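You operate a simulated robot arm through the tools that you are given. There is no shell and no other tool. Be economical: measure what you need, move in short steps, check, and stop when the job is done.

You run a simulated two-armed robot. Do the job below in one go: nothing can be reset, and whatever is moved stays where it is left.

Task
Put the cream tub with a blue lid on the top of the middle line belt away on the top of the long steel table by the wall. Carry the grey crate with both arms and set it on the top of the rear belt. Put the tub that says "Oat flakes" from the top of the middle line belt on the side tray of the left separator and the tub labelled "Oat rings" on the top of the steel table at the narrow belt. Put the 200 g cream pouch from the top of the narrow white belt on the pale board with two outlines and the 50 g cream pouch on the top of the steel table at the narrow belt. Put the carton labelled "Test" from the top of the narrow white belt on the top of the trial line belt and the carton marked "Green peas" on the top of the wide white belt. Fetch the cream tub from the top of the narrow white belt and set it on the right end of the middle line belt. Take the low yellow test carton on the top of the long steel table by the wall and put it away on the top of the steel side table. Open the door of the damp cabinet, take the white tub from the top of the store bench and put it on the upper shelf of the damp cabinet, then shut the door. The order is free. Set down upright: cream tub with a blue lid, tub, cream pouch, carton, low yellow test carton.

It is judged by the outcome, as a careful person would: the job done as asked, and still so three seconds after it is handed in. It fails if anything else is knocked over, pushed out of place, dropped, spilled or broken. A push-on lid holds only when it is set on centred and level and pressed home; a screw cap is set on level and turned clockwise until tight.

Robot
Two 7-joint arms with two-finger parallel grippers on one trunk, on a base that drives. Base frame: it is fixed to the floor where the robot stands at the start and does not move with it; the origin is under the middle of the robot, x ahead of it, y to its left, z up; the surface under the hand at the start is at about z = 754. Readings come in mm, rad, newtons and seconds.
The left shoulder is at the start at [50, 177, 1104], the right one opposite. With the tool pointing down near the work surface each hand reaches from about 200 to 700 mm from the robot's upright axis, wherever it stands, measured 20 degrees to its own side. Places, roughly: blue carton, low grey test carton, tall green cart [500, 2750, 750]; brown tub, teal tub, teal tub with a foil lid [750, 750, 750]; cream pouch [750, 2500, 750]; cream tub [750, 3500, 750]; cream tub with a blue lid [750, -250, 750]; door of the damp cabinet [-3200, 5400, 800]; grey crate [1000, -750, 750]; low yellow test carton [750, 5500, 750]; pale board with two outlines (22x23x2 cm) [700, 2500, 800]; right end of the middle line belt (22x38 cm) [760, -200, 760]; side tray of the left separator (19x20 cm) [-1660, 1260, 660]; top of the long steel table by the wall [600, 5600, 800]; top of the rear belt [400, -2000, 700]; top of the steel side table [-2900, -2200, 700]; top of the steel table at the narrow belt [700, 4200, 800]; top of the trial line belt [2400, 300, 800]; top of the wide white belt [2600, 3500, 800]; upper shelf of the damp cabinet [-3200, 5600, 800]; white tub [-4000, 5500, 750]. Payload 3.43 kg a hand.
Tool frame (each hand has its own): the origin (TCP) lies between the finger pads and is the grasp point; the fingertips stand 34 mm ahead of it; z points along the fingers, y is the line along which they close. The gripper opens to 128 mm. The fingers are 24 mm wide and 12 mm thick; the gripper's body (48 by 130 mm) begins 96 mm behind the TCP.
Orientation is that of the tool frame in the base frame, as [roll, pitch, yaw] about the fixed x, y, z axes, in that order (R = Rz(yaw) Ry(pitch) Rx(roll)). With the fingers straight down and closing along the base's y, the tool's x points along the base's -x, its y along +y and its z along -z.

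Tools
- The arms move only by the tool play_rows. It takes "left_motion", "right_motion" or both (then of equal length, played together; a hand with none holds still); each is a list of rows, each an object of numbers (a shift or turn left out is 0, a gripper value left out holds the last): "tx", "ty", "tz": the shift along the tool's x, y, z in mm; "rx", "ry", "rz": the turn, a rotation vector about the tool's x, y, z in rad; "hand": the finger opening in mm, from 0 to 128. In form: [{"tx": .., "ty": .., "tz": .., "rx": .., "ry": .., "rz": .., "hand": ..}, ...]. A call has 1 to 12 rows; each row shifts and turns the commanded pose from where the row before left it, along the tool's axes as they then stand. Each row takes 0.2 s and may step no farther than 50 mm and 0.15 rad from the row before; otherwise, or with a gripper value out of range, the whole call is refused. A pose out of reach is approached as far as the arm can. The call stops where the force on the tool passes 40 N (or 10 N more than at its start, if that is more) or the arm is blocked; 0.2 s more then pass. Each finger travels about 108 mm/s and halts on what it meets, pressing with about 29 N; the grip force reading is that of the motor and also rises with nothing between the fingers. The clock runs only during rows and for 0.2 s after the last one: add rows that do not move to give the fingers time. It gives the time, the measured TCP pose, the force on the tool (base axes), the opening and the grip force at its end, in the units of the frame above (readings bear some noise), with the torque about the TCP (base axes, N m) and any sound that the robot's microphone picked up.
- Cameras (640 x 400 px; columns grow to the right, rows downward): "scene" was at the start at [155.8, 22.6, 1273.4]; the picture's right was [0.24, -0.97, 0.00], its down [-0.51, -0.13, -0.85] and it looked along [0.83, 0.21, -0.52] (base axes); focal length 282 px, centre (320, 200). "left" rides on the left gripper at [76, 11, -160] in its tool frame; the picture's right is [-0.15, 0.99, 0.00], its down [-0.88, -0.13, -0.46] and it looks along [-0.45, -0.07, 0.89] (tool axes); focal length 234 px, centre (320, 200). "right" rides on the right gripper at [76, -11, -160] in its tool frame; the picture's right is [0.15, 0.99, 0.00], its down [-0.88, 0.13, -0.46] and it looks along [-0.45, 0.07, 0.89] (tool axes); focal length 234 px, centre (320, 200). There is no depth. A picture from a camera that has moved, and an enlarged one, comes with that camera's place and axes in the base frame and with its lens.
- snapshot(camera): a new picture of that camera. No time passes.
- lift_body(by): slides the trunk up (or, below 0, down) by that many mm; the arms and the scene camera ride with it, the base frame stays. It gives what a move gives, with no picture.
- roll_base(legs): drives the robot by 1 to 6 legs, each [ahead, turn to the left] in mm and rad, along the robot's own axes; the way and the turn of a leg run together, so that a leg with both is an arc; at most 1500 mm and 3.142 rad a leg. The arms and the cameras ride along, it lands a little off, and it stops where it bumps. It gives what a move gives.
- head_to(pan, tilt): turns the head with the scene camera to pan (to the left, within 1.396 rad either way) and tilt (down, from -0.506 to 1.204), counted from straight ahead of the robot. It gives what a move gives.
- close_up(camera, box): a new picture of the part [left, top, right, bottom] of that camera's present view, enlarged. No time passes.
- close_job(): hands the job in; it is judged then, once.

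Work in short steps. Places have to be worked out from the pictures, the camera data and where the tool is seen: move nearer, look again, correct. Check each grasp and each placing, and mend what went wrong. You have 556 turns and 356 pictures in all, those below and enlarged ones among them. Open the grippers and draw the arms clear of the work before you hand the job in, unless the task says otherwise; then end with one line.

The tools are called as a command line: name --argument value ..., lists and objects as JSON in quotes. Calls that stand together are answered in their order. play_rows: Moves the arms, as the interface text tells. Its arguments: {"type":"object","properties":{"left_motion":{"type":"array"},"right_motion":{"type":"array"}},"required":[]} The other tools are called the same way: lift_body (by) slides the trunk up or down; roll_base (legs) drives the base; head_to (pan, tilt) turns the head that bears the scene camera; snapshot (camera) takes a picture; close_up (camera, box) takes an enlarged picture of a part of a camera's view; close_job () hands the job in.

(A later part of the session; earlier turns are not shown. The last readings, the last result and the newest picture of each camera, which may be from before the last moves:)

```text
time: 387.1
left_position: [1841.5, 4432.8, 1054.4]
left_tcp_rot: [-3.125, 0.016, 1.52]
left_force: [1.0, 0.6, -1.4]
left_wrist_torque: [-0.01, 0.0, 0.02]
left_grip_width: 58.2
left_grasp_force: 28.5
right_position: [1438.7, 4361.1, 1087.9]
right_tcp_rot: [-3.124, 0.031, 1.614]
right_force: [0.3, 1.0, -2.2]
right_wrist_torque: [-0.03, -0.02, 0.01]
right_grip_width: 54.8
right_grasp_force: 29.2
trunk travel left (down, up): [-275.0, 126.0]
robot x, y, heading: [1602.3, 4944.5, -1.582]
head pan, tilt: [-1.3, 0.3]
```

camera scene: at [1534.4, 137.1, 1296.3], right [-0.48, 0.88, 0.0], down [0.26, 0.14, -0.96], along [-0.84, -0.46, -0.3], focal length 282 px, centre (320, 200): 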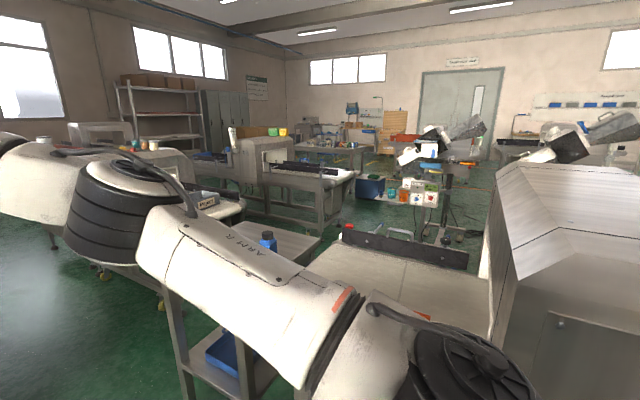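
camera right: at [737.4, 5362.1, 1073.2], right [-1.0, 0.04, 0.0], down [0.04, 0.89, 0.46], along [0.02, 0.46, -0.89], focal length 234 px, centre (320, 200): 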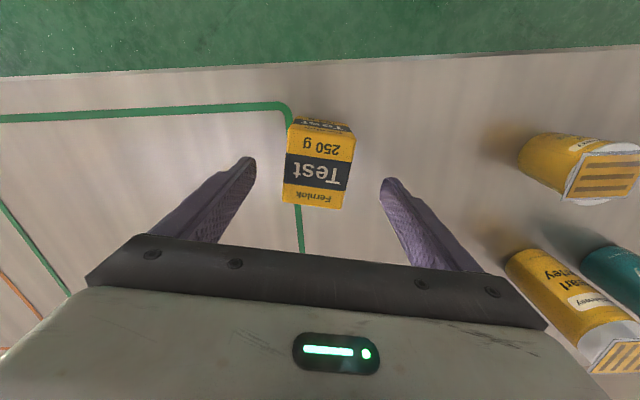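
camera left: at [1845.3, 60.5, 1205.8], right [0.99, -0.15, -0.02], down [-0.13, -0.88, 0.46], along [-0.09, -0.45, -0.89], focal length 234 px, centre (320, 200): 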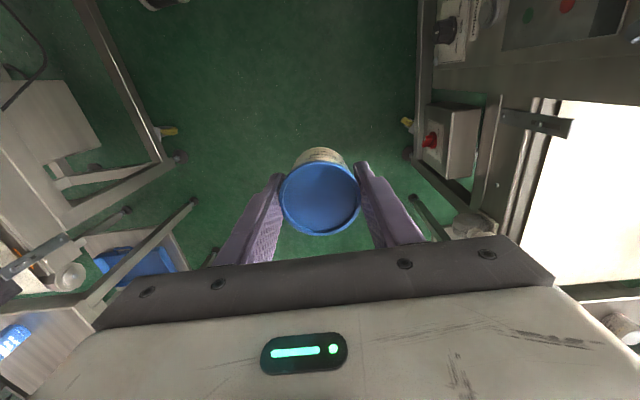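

At the north end. Turn west, drive to x≈-300, then south along the front aisle.

roll_base --legs '[[0, -1.56], [1400, 0], [520, 0], [0, 1.571]]'

roll_base --legs '[[1500, 0], [1500, 0], [1500, 0], [960, 0]]'

```text
time: 404.4
left_position: [-61.8, 4405.6, 1053.9]
left_tcp_rot: [-3.122, 0.017, 1.566]
left_force: [-0.3, 0.0, -1.6]
left_wrist_torque: [0.04, -0.03, -0.03]
left_grip_width: 58.0
left_grasp_force: 29.1
right_position: [-462.4, 4314.2, 1088.0]
right_tcp_rot: [-3.125, 0.032, 1.662]
right_force: [0.7, -0.5, -2.8]
right_wrist_torque: [-0.01, 0.03, 0.01]
right_grip_width: 55.0
right_grasp_force: 28.9
trunk travel left (down, up): [-275.0, 126.0]
robot x, y, heading: [-329.1, 4911.4, -1.53]
head pan, tilt: [-1.3, 0.3]
```

```text
time: 430.5
left_position: [93.5, -1053.2, 1054.6]
left_tcp_rot: [-3.124, 0.015, 1.554]
left_force: [1.2, 0.1, -1.1]
left_wrist_torque: [-0.01, -0.02, 0.0]
left_grip_width: 58.1
left_grasp_force: 29.2
right_position: [-306.6, -1139.4, 1087.8]
right_tcp_rot: [-3.123, 0.032, 1.648]
right_force: [-0.6, -0.5, -2.7]
right_wrist_torque: [0.02, 0.01, -0.02]
right_grip_width: 54.7
right_grasp_force: 29.5
trunk travel left (down, up): [-275.0, 126.0]
robot x, y, heading: [-162.4, -547.4, -1.545]
head pan, tilt: [-1.3, 0.3]
```

Face the middle belt's right end and approach.

roll_base --legs '[[0, 1.545], [395, 0]]'

head_to --pan 0.6 --tilt 0.75

snapshot --camera "scene"

```text
time: 436.8
left_position: [740.9, -288.4, 1053.6]
left_tcp_rot: [-3.125, 0.016, 3.115]
left_force: [0.6, -0.1, -1.5]
left_wrist_torque: [0.02, 0.03, -0.03]
left_grip_width: 58.1
left_grasp_force: 29.2
right_position: [824.3, -689.7, 1087.9]
right_tcp_rot: [-3.123, 0.03, -3.072]
right_force: [-0.2, -0.1, -2.4]
right_wrist_torque: [0.02, -0.01, -0.03]
right_grip_width: 54.8
right_grasp_force: 29.1
trunk travel left (down, up): [-275.0, 126.0]
robot x, y, heading: [232.7, -542.0, 0.018]
head pan, tilt: [-1.3, 0.3]
```

```text
time: 438.7
left_position: [740.1, -288.3, 1053.4]
left_tcp_rot: [-3.125, 0.014, 3.115]
left_force: [0.2, 0.2, -1.1]
left_wrist_torque: [-0.01, -0.02, 0.03]
left_grip_width: 57.7
left_grasp_force: 28.7
right_position: [824.5, -690.0, 1088.2]
right_tcp_rot: [-3.124, 0.032, -3.074]
right_force: [-0.1, 0.3, -2.9]
right_wrist_torque: [-0.02, 0.0, 0.01]
right_grip_width: 54.5
right_grasp_force: 29.1
trunk travel left (down, up): [-275.0, 126.0]
robot x, y, heading: [232.2, -540.2, 0.015]
head pan, tilt: [0.6, 0.75]
```

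```text
261 pictures are left
camera scene: at [370.2, -491.9, 1255.9], right [0.58, -0.82, 0.0], down [-0.56, -0.39, -0.73], along [0.6, 0.42, -0.68], focal length 282 px, centre (320, 200)
```

scene: 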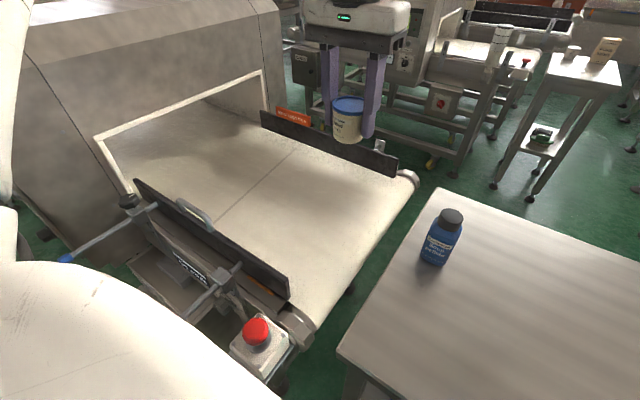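

Place it at about [740,-200]: shift left hand, level, and lower to z≈860.

play_rows --left_motion '[{"ty": 45, "ry": 0.015, "rx": -0.016}, {"ty": 43}, {"tz": 45}, {"tz": 45}, {"tz": 45}, {"tz": 45}, {"tz": 10}, {}]'

snapshot --camera "scene"

```text
time: 440.5
left_position: [744.8, -200.9, 862.0]
left_tcp_rot: [-3.139, -0.001, 3.116]
left_force: [0.5, -0.1, -2.0]
left_wrist_torque: [0.03, 0.0, 0.01]
left_grip_width: 58.0
left_grasp_force: 28.6
right_position: [824.4, -689.5, 1087.2]
right_tcp_rot: [-3.124, 0.031, -3.073]
right_force: [0.8, 0.0, -3.3]
right_wrist_torque: [-0.02, -0.02, 0.02]
right_grip_width: 54.7
right_grasp_force: 28.6
trunk travel left (down, up): [-275.0, 126.0]
robot x, y, heading: [233.7, -538.5, 0.014]
head pan, tilt: [0.6, 0.75]
```

```text
260 pictures are left
camera scene: at [370.2, -491.8, 1255.9], right [0.58, -0.82, 0.0], down [-0.56, -0.39, -0.73], along [0.6, 0.42, -0.68], focal length 282 px, centre (320, 200)
```

scene: 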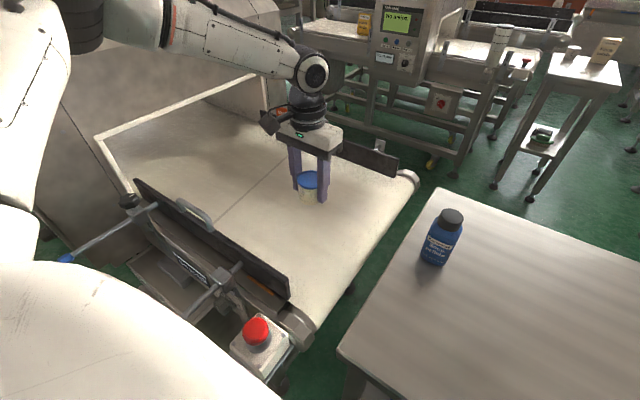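

Over the end section. Feel down.

play_rows --left_motion '[{"tz": 6}, {"tz": 6}, {"tz": 6}, {"tz": 5}, {"tz": 4}, {"tz": 4}, {"tz": 4}, {"tz": 4}]'

```text
time: 442.3
left_position: [744.2, -201.9, 825.3]
left_tcp_rot: [-3.14, 0.001, 3.115]
left_force: [0.0, -0.7, 0.0]
left_wrist_torque: [-0.02, 0.02, -0.01]
left_grip_width: 57.8
left_grasp_force: 28.8
right_position: [825.2, -690.1, 1087.4]
right_tcp_rot: [-3.124, 0.031, -3.072]
right_force: [0.9, 0.8, -1.7]
right_wrist_torque: [0.01, 0.0, 0.03]
right_grip_width: 54.9
right_grasp_force: 29.3
trunk travel left (down, up): [-275.0, 126.0]
robot x, y, heading: [235.4, -538.5, 0.012]
head pan, tilt: [0.6, 0.75]
```

play_rows --left_motion '[{"tz": 3}, {"tz": 3}, {"tz": 3}, {"tz": 3}]'

```text
time: 443.3
left_position: [743.7, -201.7, 812.2]
left_tcp_rot: [-3.14, 0.003, 3.114]
left_force: [-0.5, -0.3, -0.9]
left_wrist_torque: [-0.01, 0.0, 0.0]
left_grip_width: 58.1
left_grasp_force: 29.4
right_position: [824.0, -690.0, 1087.8]
right_tcp_rot: [-3.124, 0.033, -3.073]
right_force: [-0.4, 0.0, -2.2]
right_wrist_torque: [-0.02, 0.04, -0.01]
right_grip_width: 54.9
right_grasp_force: 28.7
trunk travel left (down, up): [-275.0, 126.0]
robot x, y, heading: [235.7, -538.9, 0.009]
head pan, tilt: [0.6, 0.75]
```

play_rows --left_motion '[{"tz": 3}, {"tz": 3}, {"tz": 3}, {"tz": 2}]'

close_up --camera "scene" --box '[250, 130, 370, 230]'

```text
time: 444.3
left_position: [743.9, -199.3, 804.3]
left_tcp_rot: [3.138, 0.006, 3.117]
left_force: [-2.7, 9.1, 24.5]
left_wrist_torque: [-0.1, -0.12, -0.03]
left_grip_width: 58.0
left_grasp_force: 28.7
right_position: [823.5, -691.4, 1090.1]
right_tcp_rot: [-3.125, 0.034, -3.072]
right_force: [0.1, 0.0, -2.3]
right_wrist_torque: [0.01, 0.0, 0.0]
right_grip_width: 54.6
right_grasp_force: 29.0
trunk travel left (down, up): [-275.0, 126.0]
robot x, y, heading: [229.9, -539.8, 0.021]
head pan, tilt: [0.6, 0.75]
```

```text
4.00 times, centred on (310, 180) of scene
camera zoom: at [367.9, -492.2, 1256.6], right [0.58, -0.82, 0.0], down [-0.56, -0.39, -0.73], along [0.6, 0.42, -0.68], focal length 1126 px, centre (360, 280)
```

zoom: 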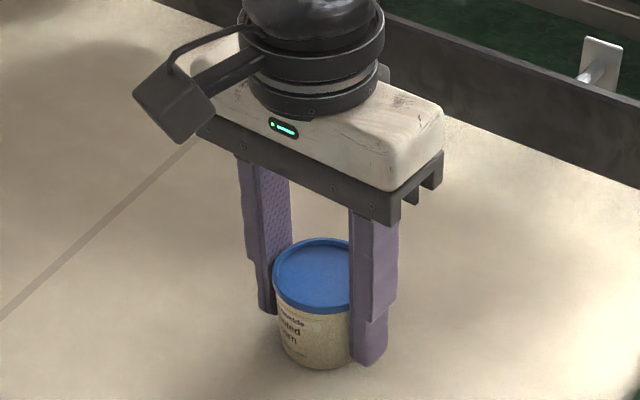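

Contact at 24 N. Ease up, open, and rise.

play_rows --left_motion '[{"tz": -4}, {"hand": 90}, {}, {}]'

play_rows --left_motion '[{"tz": -30}, {"tz": -40}, {"tz": -45}, {"tz": -45}, {"tz": -45}, {"tz": -30}, {}]'

snapshot --camera "scene"

```text
time: 445.3
left_position: [743.7, -200.7, 804.9]
left_tcp_rot: [-3.139, -0.001, 3.114]
left_force: [-0.3, 0.3, -0.6]
left_wrist_torque: [0.01, -0.01, -0.03]
left_grip_width: 89.8
left_grasp_force: 0.1
right_position: [823.5, -690.8, 1087.3]
right_tcp_rot: [-3.124, 0.03, -3.074]
right_force: [0.1, 0.6, -1.8]
right_wrist_torque: [-0.03, 0.01, -0.03]
right_grip_width: 55.0
right_grasp_force: 28.9
trunk travel left (down, up): [-275.0, 126.0]
robot x, y, heading: [231.9, -541.3, 0.017]
head pan, tilt: [0.6, 0.75]
```

```text
time: 446.9
left_position: [742.3, -200.4, 1039.8]
left_tcp_rot: [-3.14, 0.001, 3.115]
left_force: [-0.2, -0.3, -0.9]
left_wrist_torque: [0.03, -0.02, 0.01]
left_grip_width: 90.2
left_grasp_force: 0.0
right_position: [824.1, -689.9, 1088.7]
right_tcp_rot: [-3.124, 0.032, -3.071]
right_force: [0.3, 0.1, -2.5]
right_wrist_torque: [0.02, -0.05, 0.01]
right_grip_width: 55.1
right_grasp_force: 29.0
trunk travel left (down, up): [-275.0, 126.0]
robot x, y, heading: [231.3, -539.5, 0.016]
head pan, tilt: [0.6, 0.75]
```

```text
258 pictures are left
camera scene: at [370.2, -491.8, 1255.9], right [0.58, -0.82, 0.0], down [-0.56, -0.39, -0.73], along [0.6, 0.42, -0.68], focal length 282 px, centre (320, 200)
```

scene: 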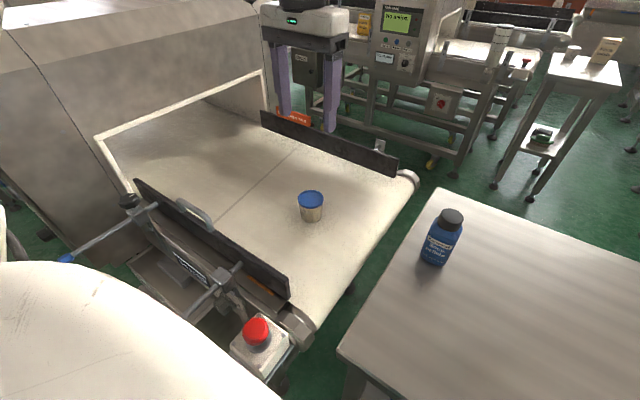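

Cream tub delivered. Now the yellow carton: back off, face west and look toward the steel side table.

roll_base --legs '[[-520, 0], [0, 1.571], [0, 1.571]]'

head_to --pan 0.3 --tilt 0.3

snapshot --camera "scene"

```text
time: 455.6
left_position: [-850.2, -317.8, 1041.3]
left_tcp_rot: [-3.12, 0.003, -1.014]
left_force: [-0.2, 0.2, 0.2]
left_wrist_torque: [0.0, -0.01, 0.02]
left_grip_width: 89.9
left_grasp_force: 0.0
right_position: [-502.8, 21.4, 1086.4]
right_tcp_rot: [-3.123, 0.031, -0.901]
right_force: [-0.1, -0.2, -2.5]
right_wrist_torque: [-0.01, 0.0, 0.0]
right_grip_width: 54.6
right_grasp_force: 29.1
trunk travel left (down, up): [-275.0, 126.0]
robot x, y, heading: [-288.0, -546.5, 2.189]
head pan, tilt: [0.6, 0.75]
stopped in leg 3: the force on the tool passed its limit at 59 N (the readings are from after the stop); the commanded pose is now the measured one
```

```text
time: 456.5
left_position: [-849.1, -317.4, 1041.0]
left_tcp_rot: [-3.12, 0.003, -1.013]
left_force: [0.3, 0.7, 0.0]
left_wrist_torque: [0.0, 0.0, 0.01]
left_grip_width: 90.1
left_grasp_force: 0.1
right_position: [-502.9, 21.9, 1087.5]
right_tcp_rot: [-3.124, 0.03, -0.902]
right_force: [-0.1, -0.7, -1.8]
right_wrist_torque: [-0.04, -0.02, 0.0]
right_grip_width: 54.5
right_grasp_force: 28.8
trunk travel left (down, up): [-275.0, 126.0]
robot x, y, heading: [-288.2, -549.4, 2.19]
head pan, tilt: [0.3, 0.3]
```

```text
257 pictures are left
camera scene: at [-406.6, -434.1, 1296.2], right [0.61, 0.79, 0.0], down [0.24, -0.18, -0.95], along [-0.76, 0.58, -0.3], focal length 282 px, centre (320, 200)
```

scene: 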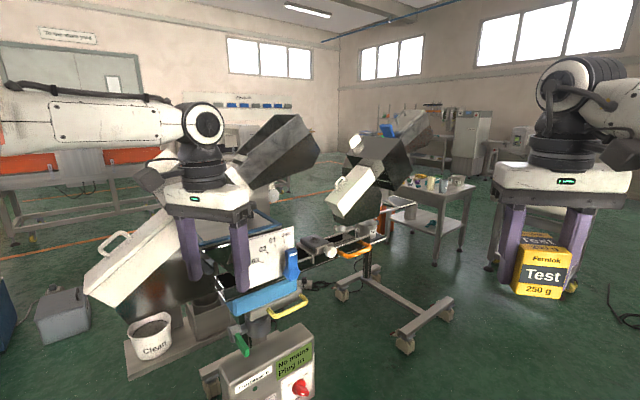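

The left hand bumped a separator's chute on the west side. Turn back the other way (clockwise) to face south-west instead.

roll_base --legs '[[0, -1.0], [0, -1.3], [0, -1.4], [0, -0.6]]'

snapshot --camera "scene"

```text
time: 457.3
left_position: [-844.6, -315.4, 1040.5]
left_tcp_rot: [-3.137, -0.031, -1.022]
left_force: [2.9, -11.7, 1.6]
left_wrist_torque: [0.23, 0.32, 0.61]
left_grip_width: 92.1
left_grasp_force: 1.6
right_position: [-487.0, 27.5, 1087.7]
right_tcp_rot: [-3.124, 0.03, -0.927]
right_force: [0.0, 0.3, -2.8]
right_wrist_torque: [-0.04, 0.0, 0.04]
right_grip_width: 54.9
right_grasp_force: 29.0
trunk travel left (down, up): [-275.0, 126.0]
robot x, y, heading: [-290.7, -548.9, 2.167]
head pan, tilt: [0.3, 0.3]
stopped in leg 1: the force on the tool passed its limit at 52 N (the readings are from after the stop); the commanded pose is now the measured one
```

```text
256 pictures are left
camera scene: at [-402.9, -433.7, 1296.4], right [0.63, 0.78, 0.0], down [0.23, -0.18, -0.96], along [-0.75, 0.6, -0.29], focal length 282 px, centre (320, 200)
```

scene: 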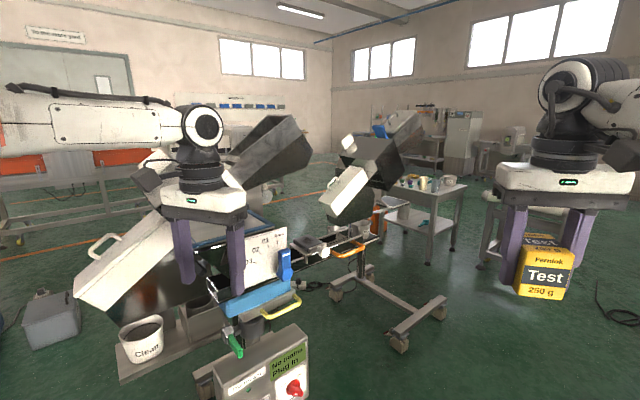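

The left fingers seem to straddle a chute wall. Check with the left camera.

snapshot --camera "left"

close_up --camera "scene" --box '[100, 140, 340, 330]'

```text
255 pictures are left
camera left: at [-817.3, -382.3, 1202.0], right [-0.92, -0.39, -0.01], down [-0.36, 0.83, 0.43], along [-0.16, 0.4, -0.9], focal length 234 px, centre (320, 200)
```

left: 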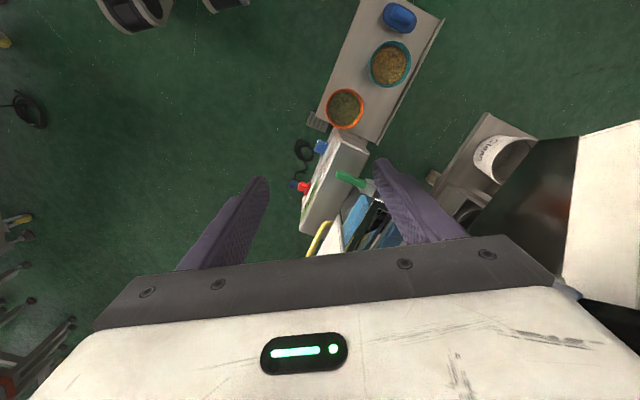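

```text
2.11 times, centred on (220, 235) of scene
camera zoom: at [-402.9, -433.7, 1296.4], right [0.63, 0.78, 0.0], down [0.23, -0.18, -0.96], along [-0.75, 0.6, -0.29], focal length 593 px, centre (530, 126)
```

zoom: 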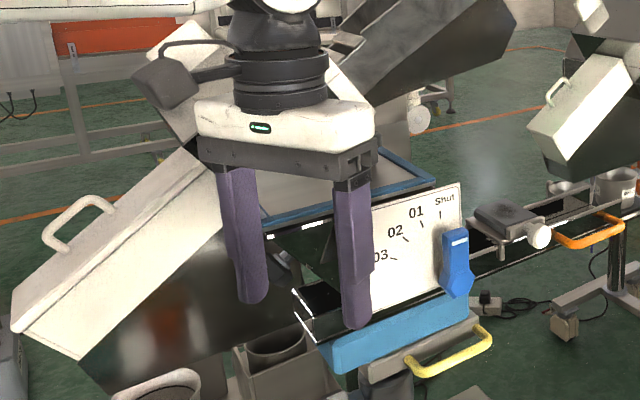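

Raise the left hand straight up to clear the separator.

play_rows --left_motion '[{"tz": -20}, {"tz": -40}, {"tz": -40}, {"tz": -40}, {"tz": -40}, {"tz": -20}, {}]'

snapshot --camera "scene"

```text
time: 458.9
left_position: [-838.6, -338.9, 1202.7]
left_tcp_rot: [-3.135, -0.026, -1.023]
left_force: [-1.1, -0.1, -0.4]
left_wrist_torque: [-0.02, -0.02, 0.0]
left_grip_width: 90.2
left_grasp_force: 0.1
left hand out of reach, approached as far as the arm can: row 4, 5, 6
right_position: [-487.5, 28.2, 1087.3]
right_tcp_rot: [-3.123, 0.032, -0.927]
right_force: [0.1, 0.4, -2.7]
right_wrist_torque: [-0.02, 0.0, 0.01]
right_grip_width: 55.0
right_grasp_force: 28.7
trunk travel left (down, up): [-275.0, 126.0]
robot x, y, heading: [-289.0, -550.3, 2.165]
head pan, tilt: [0.3, 0.3]
```

```text
253 pictures are left
camera scene: at [-403.9, -432.2, 1296.3], right [0.63, 0.78, 0.0], down [0.23, -0.19, -0.96], along [-0.74, 0.6, -0.3], focal length 282 px, centre (320, 200)
```

scene: 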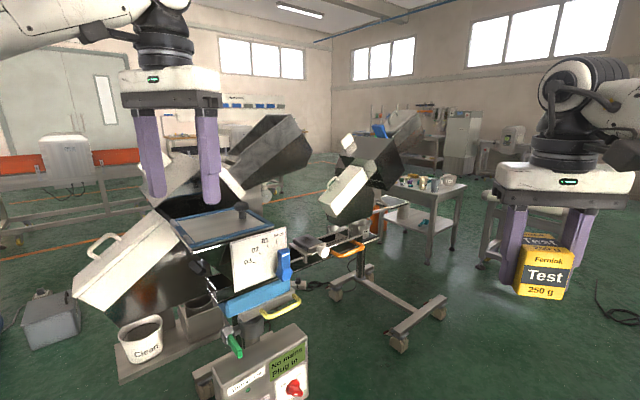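

Free, and the separator looks undisturbed. Now turn clockwise to face south-west.

roll_base --legs '[[0, -1.0], [0, -1.17], [0, -1.4], [0, -0.75]]'

head_to --pan 0 --tilt 0.3

snapshot --camera "scene"

```text
time: 470.2
left_position: [-273.5, -1137.4, 1204.9]
left_tcp_rot: [-3.133, -0.025, 0.943]
left_force: [-0.2, -0.4, 0.0]
left_wrist_torque: [-0.01, 0.0, 0.02]
left_grip_width: 90.1
left_grasp_force: 0.1
right_position: [-746.4, -954.1, 1087.2]
right_tcp_rot: [-3.125, 0.028, 1.042]
right_force: [-0.5, 1.6, -1.8]
right_wrist_torque: [-0.02, -0.02, 0.03]
right_grip_width: 55.0
right_grasp_force: 28.7
trunk travel left (down, up): [-275.0, 126.0]
robot x, y, heading: [-293.9, -548.5, -2.149]
head pan, tilt: [0.3, 0.3]
```

```text
time: 471.0
left_position: [-271.9, -1137.4, 1203.5]
left_tcp_rot: [-3.134, -0.026, 0.944]
left_force: [-0.1, -0.5, 0.4]
left_wrist_torque: [0.0, -0.01, -0.01]
left_grip_width: 90.0
left_grasp_force: 0.1
right_position: [-745.5, -954.5, 1086.7]
right_tcp_rot: [-3.122, 0.03, 1.038]
right_force: [0.3, 0.8, -2.4]
right_wrist_torque: [0.05, -0.01, -0.01]
right_grip_width: 54.9
right_grasp_force: 29.0
trunk travel left (down, up): [-275.0, 126.0]
robot x, y, heading: [-292.4, -548.3, -2.15]
head pan, tilt: [0.0, 0.3]
```

```text
252 pictures are left
camera scene: at [-381.5, -685.9, 1296.3], right [-0.84, 0.55, 0.0], down [0.16, 0.25, -0.96], along [-0.52, -0.8, -0.3], focal length 282 px, centre (320, 200)
```

scene: 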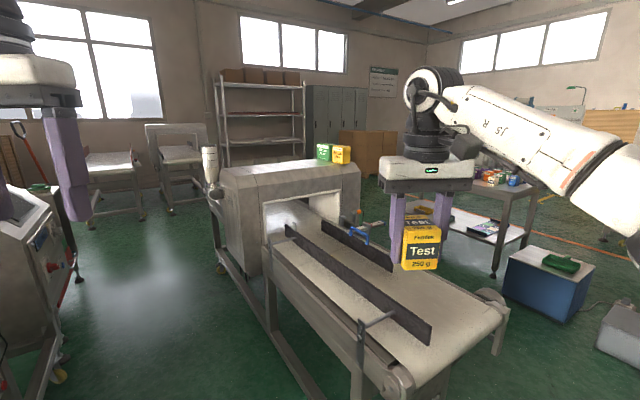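

The direct way west is too narrow (belt end and separator trays). I'll go around by the north: turn counter-clockwise to face +y and drive to y≈3000, then west.

roll_base --legs '[[0, 1.2], [0, 1.2], [0, 1.32], [1500, 0], [1500, 0], [500, 0]]'

roll_base --legs '[[0, 1.571]]'

head_to --pan 0.4 --tilt 0.25

snapshot --camera "scene"

```text
time: 497.2
left_position: [-640.5, 3425.1, 1203.8]
left_tcp_rot: [-3.135, -0.027, -1.63]
left_force: [0.1, 0.5, 0.7]
left_wrist_torque: [-0.02, 0.01, 0.02]
left_grip_width: 89.8
left_grasp_force: 0.1
right_position: [-145.0, 3526.8, 1087.6]
right_tcp_rot: [-3.121, 0.031, -1.531]
right_force: [0.6, -0.7, -2.6]
right_wrist_torque: [-0.06, -0.02, -0.01]
right_grip_width: 54.7
right_grasp_force: 29.1
trunk travel left (down, up): [-275.0, 126.0]
robot x, y, heading: [-307.8, 2939.6, 1.555]
head pan, tilt: [0.0, 0.3]
```

```text
time: 501.4
left_position: [-800.6, 2616.3, 1203.9]
left_tcp_rot: [-3.133, -0.026, -0.073]
left_force: [1.2, 0.3, -0.5]
left_wrist_torque: [0.03, 0.0, -0.01]
left_grip_width: 90.0
left_grasp_force: 0.1
right_position: [-894.1, 3115.9, 1086.8]
right_tcp_rot: [-3.123, 0.03, 0.026]
right_force: [1.1, 0.2, -1.9]
right_wrist_torque: [0.01, -0.01, 0.02]
right_grip_width: 55.0
right_grasp_force: 28.8
trunk travel left (down, up): [-275.0, 126.0]
robot x, y, heading: [-311.0, 2937.8, 3.11]
head pan, tilt: [0.0, 0.3]
```

```text
time: 502.3
left_position: [-800.1, 2615.4, 1202.7]
left_tcp_rot: [-3.133, -0.026, -0.072]
left_force: [-0.5, -1.1, -0.4]
left_wrist_torque: [0.04, 0.01, 0.0]
left_grip_width: 90.0
left_grasp_force: 0.0
right_position: [-893.9, 3115.1, 1087.2]
right_tcp_rot: [-3.122, 0.031, 0.025]
right_force: [0.4, -0.2, -2.5]
right_wrist_torque: [0.01, -0.04, -0.01]
right_grip_width: 54.9
right_grasp_force: 28.8
trunk travel left (down, up): [-275.0, 126.0]
robot x, y, heading: [-310.1, 2937.1, 3.116]
head pan, tilt: [0.4, 0.25]
```

```text
251 pictures are left
camera scene: at [-469.0, 2908.5, 1301.0], right [-0.36, 0.93, 0.0], down [0.23, 0.09, -0.97], along [-0.9, -0.35, -0.25], focal length 282 px, centre (320, 200)
```

scene: 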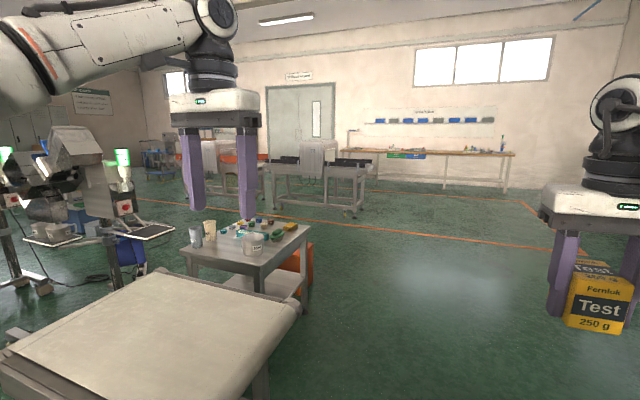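

Open floor to the west. Drive to x≈-2500 and turn south to look.

roll_base --legs '[[1400, 0], [800, 0], [0, 1.571]]'

head_to --pan 0 --tilt 0.3

snapshot --camera "scene"

```text
time: 517.1
left_position: [-2203.6, 2509.9, 1204.7]
left_tcp_rot: [-3.135, -0.026, 1.517]
left_force: [0.0, 0.7, 0.2]
left_wrist_torque: [0.01, 0.0, 0.03]
left_grip_width: 90.1
left_grasp_force: 0.2
right_position: [-2699.9, 2407.7, 1088.2]
right_tcp_rot: [-3.124, 0.031, 1.611]
right_force: [0.7, 0.0, -2.6]
right_wrist_torque: [0.02, 0.02, -0.04]
right_grip_width: 55.0
right_grasp_force: 28.6
trunk travel left (down, up): [-275.0, 126.0]
robot x, y, heading: [-2539.3, 2991.8, -1.576]
head pan, tilt: [0.4, 0.25]
```

```text
time: 518.0
left_position: [-2203.6, 2509.3, 1204.6]
left_tcp_rot: [-3.134, -0.027, 1.516]
left_force: [-0.3, 0.5, 0.0]
left_wrist_torque: [-0.01, 0.01, 0.01]
left_grip_width: 89.7
left_grasp_force: 0.0
right_position: [-2702.0, 2407.2, 1086.2]
right_tcp_rot: [-3.122, 0.03, 1.612]
right_force: [0.1, 0.3, -2.0]
right_wrist_torque: [0.03, 0.02, 0.01]
right_grip_width: 55.0
right_grasp_force: 28.9
trunk travel left (down, up): [-275.0, 126.0]
robot x, y, heading: [-2536.4, 2996.4, -1.577]
head pan, tilt: [0.0, 0.3]
```

```text
250 pictures are left
camera scene: at [-2539.1, 2831.0, 1296.3], right [-1.0, 0.01, 0.0], down [0.0, 0.3, -0.96], along [-0.01, -0.96, -0.3], focal length 282 px, centre (320, 200)
```

scene: 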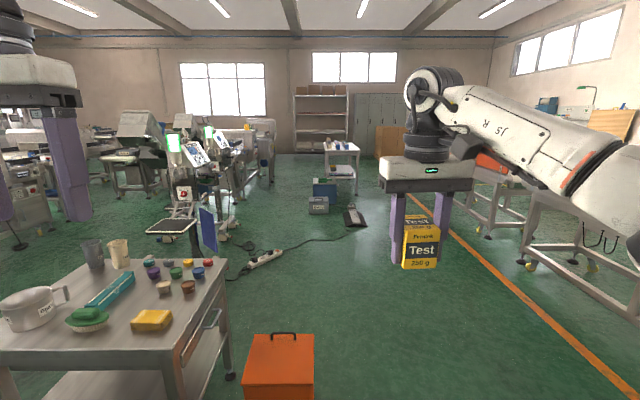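

The side table is visible far ahead (~[-3000,-2000]). I steer west of the floor items: diagonal to about (-3600,1200), then south.

roll_base --legs '[[0, -0.53], [1040, 0], [1040, 0], [0, 0.53], [1500, 0], [600, 0]]'

snapshot --camera "scene"

```text
time: 541.4
left_position: [-3297.9, -1384.2, 1204.2]
left_tcp_rot: [-3.132, -0.026, 1.52]
left_force: [-0.1, -0.6, -0.6]
left_wrist_torque: [0.0, 0.02, 0.01]
left_grip_width: 89.8
left_grasp_force: 0.0
right_position: [-3794.4, -1490.7, 1087.8]
right_tcp_rot: [-3.122, 0.029, 1.615]
right_force: [-0.4, -0.5, -2.6]
right_wrist_torque: [0.0, 0.01, 0.0]
right_grip_width: 54.9
right_grasp_force: 28.8
trunk travel left (down, up): [-275.0, 126.0]
robot x, y, heading: [-3635.4, -901.6, -1.569]
head pan, tilt: [0.0, 0.3]
```

```text
249 pictures are left
camera scene: at [-3634.9, -1065.4, 1296.2], right [-1.0, 0.0, 0.0], down [0.0, 0.3, -0.96], along [0.0, -0.96, -0.3], focal length 282 px, centre (320, 200)
```

scene: 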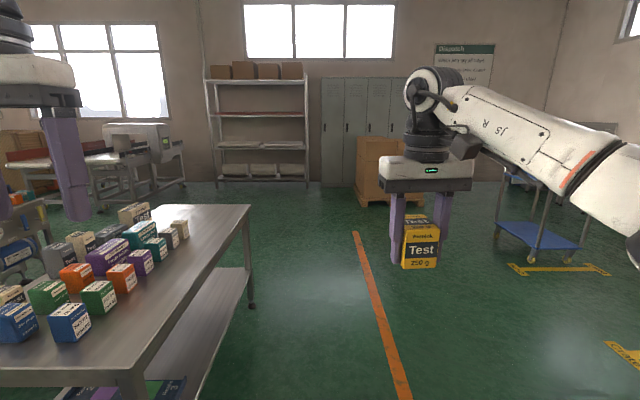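

The side table holds carton rows; its west strip and south end are free. Drive to y≈-2120 and face it.

roll_base --legs '[[1220, 0], [0, 1.571]]'

head_to --pan -0.2 --tilt 0.7

snapshot --camera "scene"

```text
time: 551.3
left_position: [-3149.2, -1793.4, 1204.3]
left_tcp_rot: [-3.134, -0.026, 3.055]
left_force: [0.7, 0.0, 0.1]
left_wrist_torque: [0.0, 0.02, 0.02]
left_grip_width: 89.9
left_grasp_force: 0.0
right_position: [-3062.5, -2293.0, 1088.0]
right_tcp_rot: [-3.123, 0.029, -3.133]
right_force: [0.4, -0.3, -2.4]
right_wrist_torque: [0.01, 0.02, 0.0]
right_grip_width: 54.8
right_grasp_force: 28.9
trunk travel left (down, up): [-275.0, 126.0]
robot x, y, heading: [-3641.1, -2109.0, -0.038]
head pan, tilt: [0.0, 0.3]
```

```text
time: 552.1
left_position: [-3149.4, -1792.2, 1204.6]
left_tcp_rot: [-3.135, -0.025, 3.055]
left_force: [1.4, 0.1, 0.4]
left_wrist_torque: [0.0, 0.02, -0.01]
left_grip_width: 89.9
left_grasp_force: 0.0
right_position: [-3062.0, -2293.3, 1087.1]
right_tcp_rot: [-3.124, 0.029, -3.133]
right_force: [-0.7, 0.8, -2.9]
right_wrist_torque: [-0.01, 0.04, 0.01]
right_grip_width: 54.7
right_grasp_force: 28.6
trunk travel left (down, up): [-275.0, 126.0]
robot x, y, heading: [-3642.2, -2114.2, -0.041]
head pan, tilt: [-0.201, 0.7]
```

```text
248 pictures are left
camera scene: at [-3492.1, -2131.7, 1260.2], right [-0.24, -0.97, 0.0], down [-0.63, 0.15, -0.77], along [0.74, -0.18, -0.64], focal length 282 px, centre (320, 200)
```

scene: 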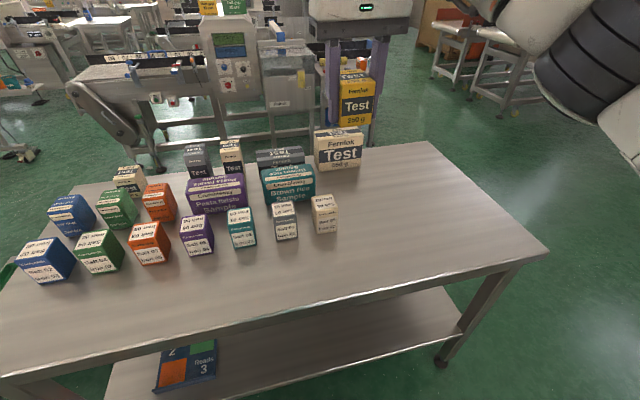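

Free area at right ≈[-3090,-2450]. Move the carton there, level it, and lower to 860.

play_rows --right_motion '[{"tx": 7, "ty": -40, "ry": 0.029, "rx": -0.018}, {"tx": 7, "ty": -40}, {"tx": 7, "ty": -40}, {"tx": 7, "ty": -37}, {"tz": 45}, {"tz": 45}, {"tz": 45}, {"tz": 45}, {"tz": 40}, {}]'

snapshot --camera "scene"

```text
time: 554.3
left_position: [-3147.6, -1794.1, 1204.5]
left_tcp_rot: [-3.135, -0.028, 3.055]
left_force: [0.8, 0.3, -0.3]
left_wrist_torque: [0.02, 0.0, 0.01]
left_grip_width: 89.7
left_grasp_force: 0.1
right_position: [-3088.5, -2447.9, 866.0]
right_tcp_rot: [-3.142, 0.001, -3.132]
right_force: [0.1, 0.3, -2.5]
right_wrist_torque: [-0.01, 0.06, 0.01]
right_grip_width: 54.5
right_grasp_force: 29.2
trunk travel left (down, up): [-275.0, 126.0]
robot x, y, heading: [-3646.4, -2107.6, -0.034]
head pan, tilt: [-0.201, 0.7]
```

```text
247 pictures are left
camera scene: at [-3492.3, -2131.7, 1260.2], right [-0.24, -0.97, 0.0], down [-0.63, 0.15, -0.76], along [0.74, -0.18, -0.64], focal length 282 px, centre (320, 200)
```

scene: 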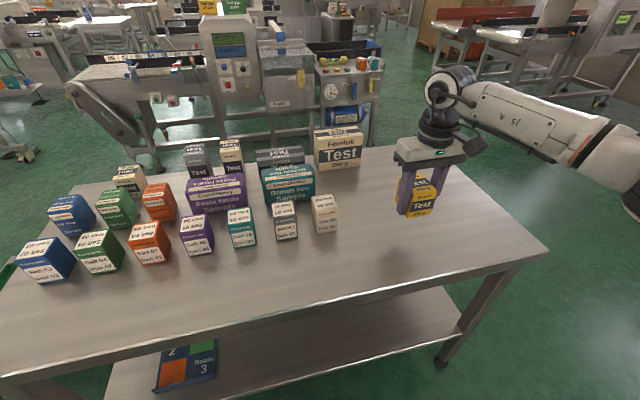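

Good spot. Feel down.

play_rows --right_motion '[{"tz": 10}, {"tz": 10}, {"tz": 10}, {"tz": 8}, {"tz": 5}, {"tz": 5}, {"tz": 4}, {"tz": 4}]'

```text
time: 556.1
left_position: [-3148.4, -1791.6, 1204.4]
left_tcp_rot: [-3.134, -0.025, 3.055]
left_force: [-0.2, 1.2, 0.7]
left_wrist_torque: [0.0, -0.02, 0.01]
left_grip_width: 90.1
left_grasp_force: 0.1
right_position: [-3088.1, -2451.0, 813.3]
right_tcp_rot: [3.141, 0.0, -3.133]
right_force: [0.3, -0.2, -1.7]
right_wrist_torque: [-0.04, 0.02, 0.02]
right_grip_width: 54.5
right_grasp_force: 29.1
trunk travel left (down, up): [-275.0, 126.0]
robot x, y, heading: [-3644.6, -2109.6, -0.041]
head pan, tilt: [-0.201, 0.7]
```

play_rows --right_motion '[{"tz": 4}, {"tz": 4}, {"tz": 3}, {"tz": 3}, {"tz": 3}, {"tz": 3}]'

```text
time: 557.5
left_position: [-3147.9, -1792.7, 1204.9]
left_tcp_rot: [-3.135, -0.026, 3.053]
left_force: [0.3, -0.1, -0.7]
left_wrist_torque: [0.0, 0.02, 0.03]
left_grip_width: 90.1
left_grasp_force: 0.0
right_position: [-3089.3, -2451.5, 791.9]
right_tcp_rot: [-3.141, 0.0, -3.134]
right_force: [0.5, 0.0, -2.6]
right_wrist_torque: [0.01, 0.04, 0.0]
right_grip_width: 54.7
right_grasp_force: 29.1
trunk travel left (down, up): [-275.0, 126.0]
robot x, y, heading: [-3642.6, -2105.6, -0.042]
head pan, tilt: [-0.201, 0.7]
```

play_rows --right_motion '[{"tz": 4}, {"tz": 4}, {"tz": 4}, {"tz": 4}, {"tz": 3}, {"tz": 3}, {"tz": 3}]'

snapshot --camera "scene"

```text
time: 559.1
left_position: [-3152.3, -1791.4, 1206.7]
left_tcp_rot: [-3.132, -0.021, 3.054]
left_force: [0.9, -0.2, 0.1]
left_wrist_torque: [-0.03, 0.0, -0.04]
left_grip_width: 90.0
left_grasp_force: 0.0
right_position: [-3088.3, -2451.5, 774.4]
right_tcp_rot: [3.141, 0.011, -3.135]
right_force: [-4.3, -4.0, 39.2]
right_wrist_torque: [0.31, 0.79, 0.05]
right_grip_width: 54.7
right_grasp_force: 29.4
trunk travel left (down, up): [-275.0, 126.0]
robot x, y, heading: [-3642.3, -2109.3, -0.038]
head pan, tilt: [-0.201, 0.7]
```

```text
246 pictures are left
camera scene: at [-3495.9, -2130.1, 1261.4], right [-0.24, -0.97, 0.0], down [-0.62, 0.15, -0.77], along [0.74, -0.18, -0.64], focal length 282 px, centre (320, 200)
```

scene: 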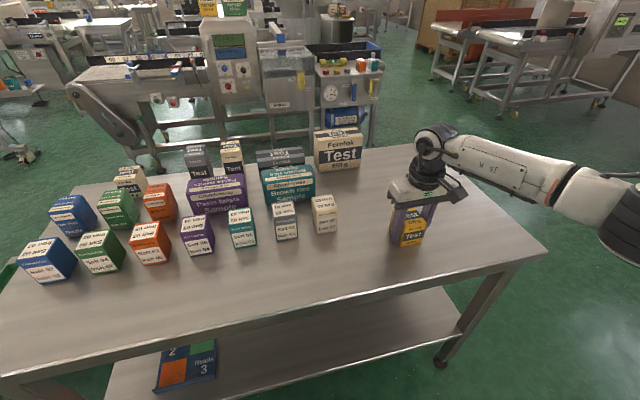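

Firm contact (39 N). Ease up 5 mm, open, then rise.

play_rows --right_motion '[{"tz": -5}, {"hand": 90}, {}, {}]'

play_rows --right_motion '[{"tz": -25}, {"tz": -40}, {"tz": -45}, {"tz": -45}, {"tz": -45}, {"tz": -45}, {"tz": -45}, {}]'

snapshot --camera "scene"

```text
time: 560.1
left_position: [-3150.2, -1793.3, 1205.6]
left_tcp_rot: [-3.135, -0.024, 3.054]
left_force: [0.3, -0.2, -1.1]
left_wrist_torque: [0.0, -0.01, -0.01]
left_grip_width: 89.8
left_grasp_force: 0.1
right_position: [-3088.9, -2454.3, 774.6]
right_tcp_rot: [-3.135, 0.004, -3.134]
right_force: [2.5, -19.7, 20.7]
right_wrist_torque: [0.32, 0.14, 0.16]
right_grip_width: 78.3
right_grasp_force: 0.0
trunk travel left (down, up): [-275.0, 126.0]
robot x, y, heading: [-3642.7, -2111.4, -0.039]
head pan, tilt: [-0.201, 0.7]
```

```text
time: 561.9
left_position: [-3149.2, -1792.4, 1204.5]
left_tcp_rot: [-3.134, -0.026, 3.055]
left_force: [0.0, -0.6, -0.8]
left_wrist_torque: [-0.02, -0.01, 0.02]
left_grip_width: 89.9
left_grasp_force: 0.1
right_position: [-3090.4, -2451.7, 1064.4]
right_tcp_rot: [3.141, 0.0, -3.132]
right_force: [0.4, -0.3, -0.7]
right_wrist_torque: [0.0, -0.01, -0.01]
right_grip_width: 89.7
right_grasp_force: 0.0
trunk travel left (down, up): [-275.0, 126.0]
robot x, y, heading: [-3641.5, -2113.6, -0.041]
head pan, tilt: [-0.201, 0.7]
```

```text
245 pictures are left
camera scene: at [-3492.2, -2131.9, 1260.1], right [-0.24, -0.97, 0.0], down [-0.63, 0.15, -0.76], along [0.74, -0.18, -0.64], focal length 282 px, centre (320, 200)
```

scene: 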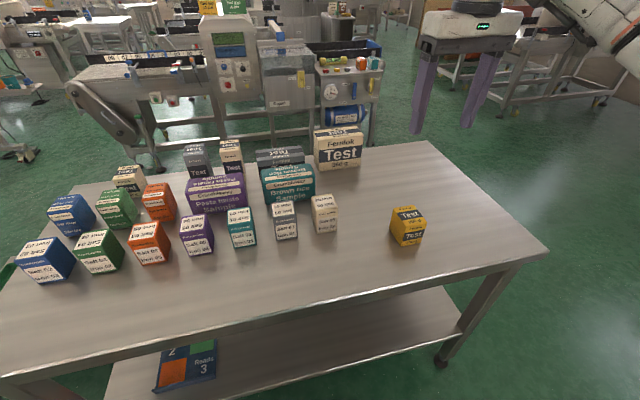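

Yellow carton stands on the side table. Next, the damp cabinet in the north-west; drive north along x≈-3640.

roll_base --legs '[[-40, 0], [0, 1.61], [1500, 0], [1500, 0], [1500, 0], [700, 0]]'

head_to --pan 0 --tilt 0.3

snapshot --camera "scene"

```text
time: 591.3
left_position: [-3767.6, 3603.8, 1203.7]
left_tcp_rot: [-3.135, -0.027, -1.669]
left_force: [-1.1, -0.1, 0.2]
left_wrist_torque: [-0.04, -0.01, 0.02]
left_grip_width: 90.1
left_grasp_force: 0.2
right_position: [-3107.7, 3655.3, 1064.2]
right_tcp_rot: [3.141, 0.0, -1.575]
right_force: [0.4, 0.1, 1.3]
right_wrist_torque: [0.0, 0.0, -0.02]
right_grip_width: 89.8
right_grasp_force: 0.1
trunk travel left (down, up): [-275.0, 126.0]
robot x, y, heading: [-3456.3, 3107.8, 1.514]
head pan, tilt: [-0.201, 0.7]
```

```text
time: 592.2
left_position: [-3766.6, 3603.9, 1205.4]
left_tcp_rot: [-3.135, -0.026, -1.669]
left_force: [0.3, -0.1, -0.7]
left_wrist_torque: [0.02, 0.01, 0.02]
left_grip_width: 90.1
left_grasp_force: 0.1
right_position: [-3107.4, 3655.5, 1064.3]
right_tcp_rot: [3.141, -0.001, -1.573]
right_force: [-0.4, 0.6, 0.2]
right_wrist_torque: [-0.01, 0.01, 0.0]
right_grip_width: 90.1
right_grasp_force: 0.0
trunk travel left (down, up): [-275.0, 126.0]
robot x, y, heading: [-3453.7, 3104.1, 1.518]
head pan, tilt: [0.0, 0.3]
```

```text
244 pictures are left
camera scene: at [-3448.4, 3269.7, 1296.2], right [1.0, -0.05, 0.0], down [-0.02, -0.3, -0.96], along [0.05, 0.95, -0.3], focal length 282 px, centre (320, 200)
```

scene: 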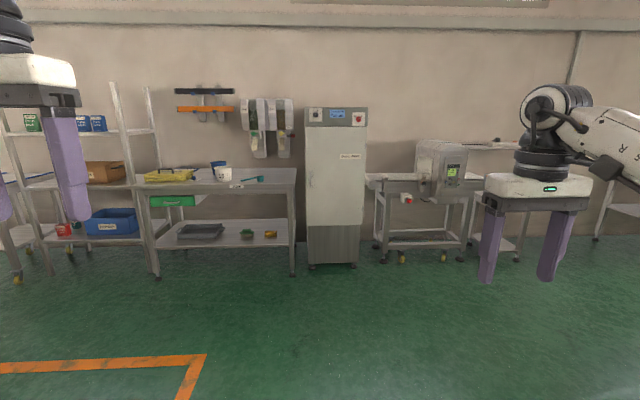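

close_up --camera "scene" --box '[140, 90, 390, 280]'

```text
2.11 times, centred on (265, 185) of scene
camera zoom: at [-3448.4, 3269.7, 1296.2], right [1.0, -0.05, 0.0], down [-0.02, -0.3, -0.96], along [0.05, 0.95, -0.3], focal length 593 px, centre (436, 232)
```

zoom: 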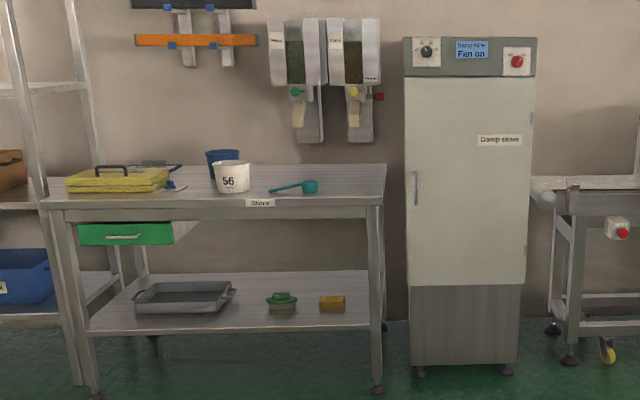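

The cabinet ("Damp store") has its handle on the left edge (x≈-3413, z≈717–851), hinge right. The white tub "56" is on the bench at left. Drive up to the cabinet.

roll_base --legs '[[0, 0.08], [1400, 0], [250, -0.03]]'

head_to --pan -0.1 --tilt 0.45

snapshot --camera "scene"

```text
time: 601.1
left_position: [-3851.6, 5235.5, 1203.4]
left_tcp_rot: [-3.135, -0.027, -1.609]
left_force: [-0.3, -0.7, -0.1]
left_wrist_torque: [0.02, -0.02, 0.01]
left_grip_width: 89.6
left_grasp_force: 0.1
right_position: [-3197.3, 5319.2, 1062.6]
right_tcp_rot: [3.141, -0.023, -1.507]
right_force: [-0.5, -2.3, 0.1]
right_wrist_torque: [0.4, 0.0, -0.01]
right_grip_width: 89.6
right_grasp_force: 0.0
trunk travel left (down, up): [-275.0, 126.0]
robot x, y, heading: [-3509.6, 4757.3, 1.581]
head pan, tilt: [0.0, 0.3]
stopped in leg 3: the force on the tool passed its limit at 103 N (the readings are from after the stop); the commanded pose is now the measured one
```

```text
time: 601.8
left_position: [-3851.9, 5234.3, 1203.2]
left_tcp_rot: [-3.135, -0.025, -1.607]
left_force: [0.4, -0.3, -1.3]
left_wrist_torque: [0.0, 0.0, 0.01]
left_grip_width: 90.0
left_grasp_force: 0.0
right_position: [-3196.7, 5320.6, 1063.5]
right_tcp_rot: [-3.139, -0.022, -1.508]
right_force: [0.1, -2.5, 1.7]
right_wrist_torque: [0.45, 0.0, -0.04]
right_grip_width: 90.4
right_grasp_force: 0.1
trunk travel left (down, up): [-275.0, 126.0]
robot x, y, heading: [-3508.6, 4754.5, 1.581]
head pan, tilt: [-0.099, 0.45]
```

```text
242 pictures are left
camera scene: at [-3504.5, 4918.8, 1282.5], right [1.0, -0.09, 0.0], down [-0.04, -0.43, -0.9], along [0.08, 0.9, -0.43], focal length 282 px, centre (320, 200)
```

scene: 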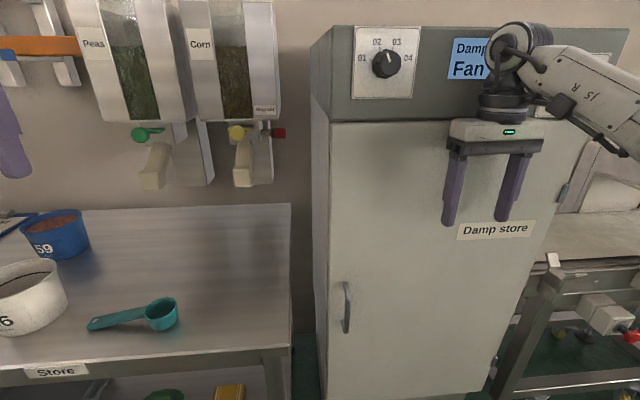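

My right hand bumped the door lightly; door front is at y≈5350. Back off 200 mm, then turn the right hand to point forward.

roll_base --legs '[[-200, 0]]'

play_rows --right_motion '[{"ry": -0.14}, {"ry": -0.14}, {"ry": -0.14}, {"ry": -0.14}, {"ry": -0.14}, {"ry": -0.14}, {"ry": -0.14}, {"ry": -0.14}, {"ry": -0.14}, {"ry": -0.14}, {"ry": -0.14}, {}]'

snapshot --camera "scene"

```text
time: 603.4
left_position: [-3850.2, 5038.8, 1202.3]
left_tcp_rot: [-3.134, -0.027, -1.606]
left_force: [-0.2, -0.7, 0.5]
left_wrist_torque: [0.02, -0.03, -0.02]
left_grip_width: 89.8
left_grasp_force: 0.0
right_position: [-3196.2, 5125.5, 1063.2]
right_tcp_rot: [-3.14, -0.021, -1.508]
right_force: [-0.3, 0.9, 0.6]
right_wrist_torque: [-0.01, -0.02, -0.01]
right_grip_width: 90.1
right_grasp_force: 0.2
trunk travel left (down, up): [-275.0, 126.0]
robot x, y, heading: [-3511.6, 4564.5, 1.579]
head pan, tilt: [-0.099, 0.45]
```

```text
time: 606.0
left_position: [-3852.5, 5038.6, 1203.4]
left_tcp_rot: [-3.134, -0.028, -1.606]
left_force: [-0.5, 0.5, 0.0]
left_wrist_torque: [-0.03, 0.01, 0.0]
left_grip_width: 90.1
left_grasp_force: 0.1
right_position: [-3195.5, 5124.6, 1063.8]
right_tcp_rot: [-3.137, 1.377, -1.504]
right_force: [0.2, 0.1, 0.4]
right_wrist_torque: [0.0, 0.01, 0.01]
right_grip_width: 90.4
right_grasp_force: 0.2
right hand out of reach, approached as far as the arm can: row 11
trunk travel left (down, up): [-275.0, 126.0]
robot x, y, heading: [-3510.3, 4559.2, 1.581]
head pan, tilt: [-0.099, 0.45]
```

```text
241 pictures are left
camera scene: at [-3502.5, 4724.0, 1282.4], right [1.0, -0.09, 0.0], down [-0.04, -0.43, -0.9], along [0.08, 0.9, -0.44], focal length 282 px, centre (320, 200)
```

scene: 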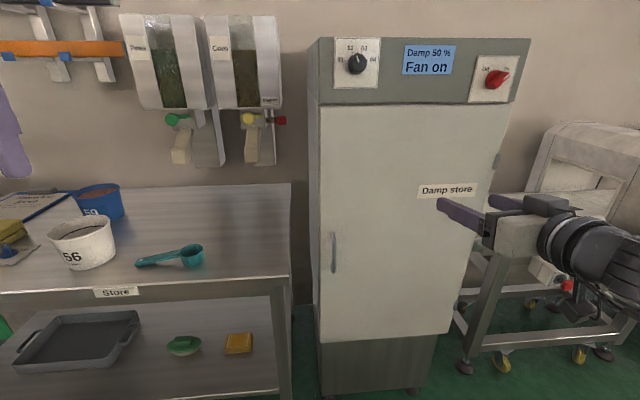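

Handle triangulates to ≈[-3402,5392,787]. Bring the right hand (pointing forward) to its front at y≈5270.

play_rows --right_motion '[{"tx": 34, "ty": 26, "tz": 7, "hand": 60}, {"tx": 34, "ty": 26, "tz": 7, "rx": 0.067}, {"tx": 34, "ty": 26, "tz": 7}, {"tx": 34, "ty": 26, "tz": 7}, {"tx": 34, "ty": 26, "tz": 7}, {"tx": 34, "ty": 26, "tz": 7}, {"tx": 34, "ty": 26, "tz": 7}, {"tx": 32, "ty": 25, "tz": 6}, {}]'

snapshot --camera "scene"

snapshot --camera "right"

```text
time: 608.0
left_position: [-3850.0, 5038.7, 1204.1]
left_tcp_rot: [-3.135, -0.03, -1.604]
left_force: [0.7, -0.4, -0.8]
left_wrist_torque: [0.01, -0.02, 0.0]
left_grip_width: 89.7
left_grasp_force: 0.0
right_position: [-3229.1, 5124.6, 1022.0]
right_tcp_rot: [-3.137, 1.376, -1.499]
right_force: [1.0, -0.9, -0.2]
right_wrist_torque: [0.01, -0.02, -0.04]
right_grip_width: 60.2
right_grasp_force: 0.0
right hand out of reach, approached as far as the arm can: row 2, 3, 4, 5, 6, 7, 8
trunk travel left (down, up): [-275.0, 126.0]
robot x, y, heading: [-3509.2, 4562.5, 1.577]
head pan, tilt: [-0.099, 0.45]
```

```text
240 pictures are left
camera scene: at [-3502.5, 4724.0, 1282.4], right [1.0, -0.09, 0.0], down [-0.04, -0.43, -0.9], along [0.08, 0.9, -0.44], focal length 282 px, centre (320, 200)
```

scene: 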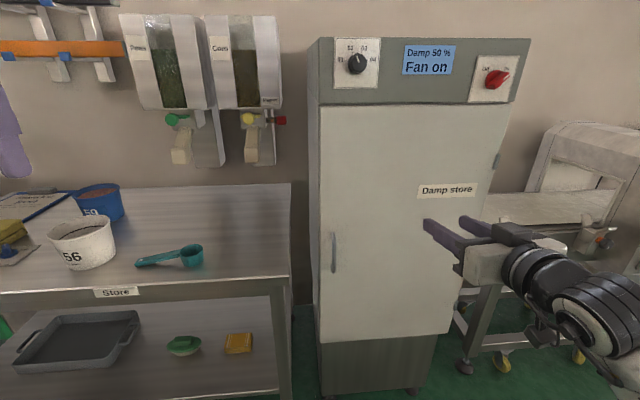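

```text
239 pictures are left
camera right: at [-3205.4, 4955.2, 977.1], right [-0.98, -0.09, -0.14], down [-0.11, -0.29, 0.95], along [-0.13, 0.95, 0.27], focal length 234 px, centre (320, 200)
```

right: 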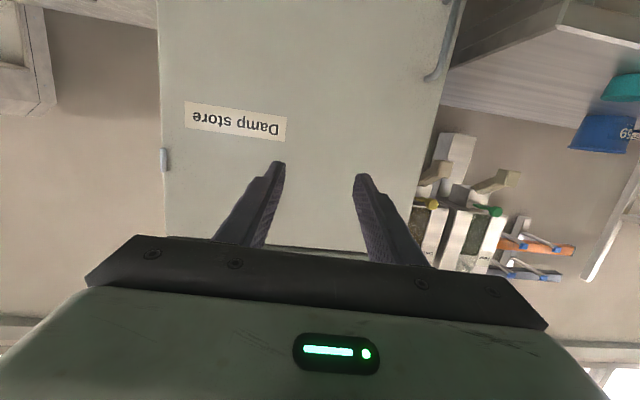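

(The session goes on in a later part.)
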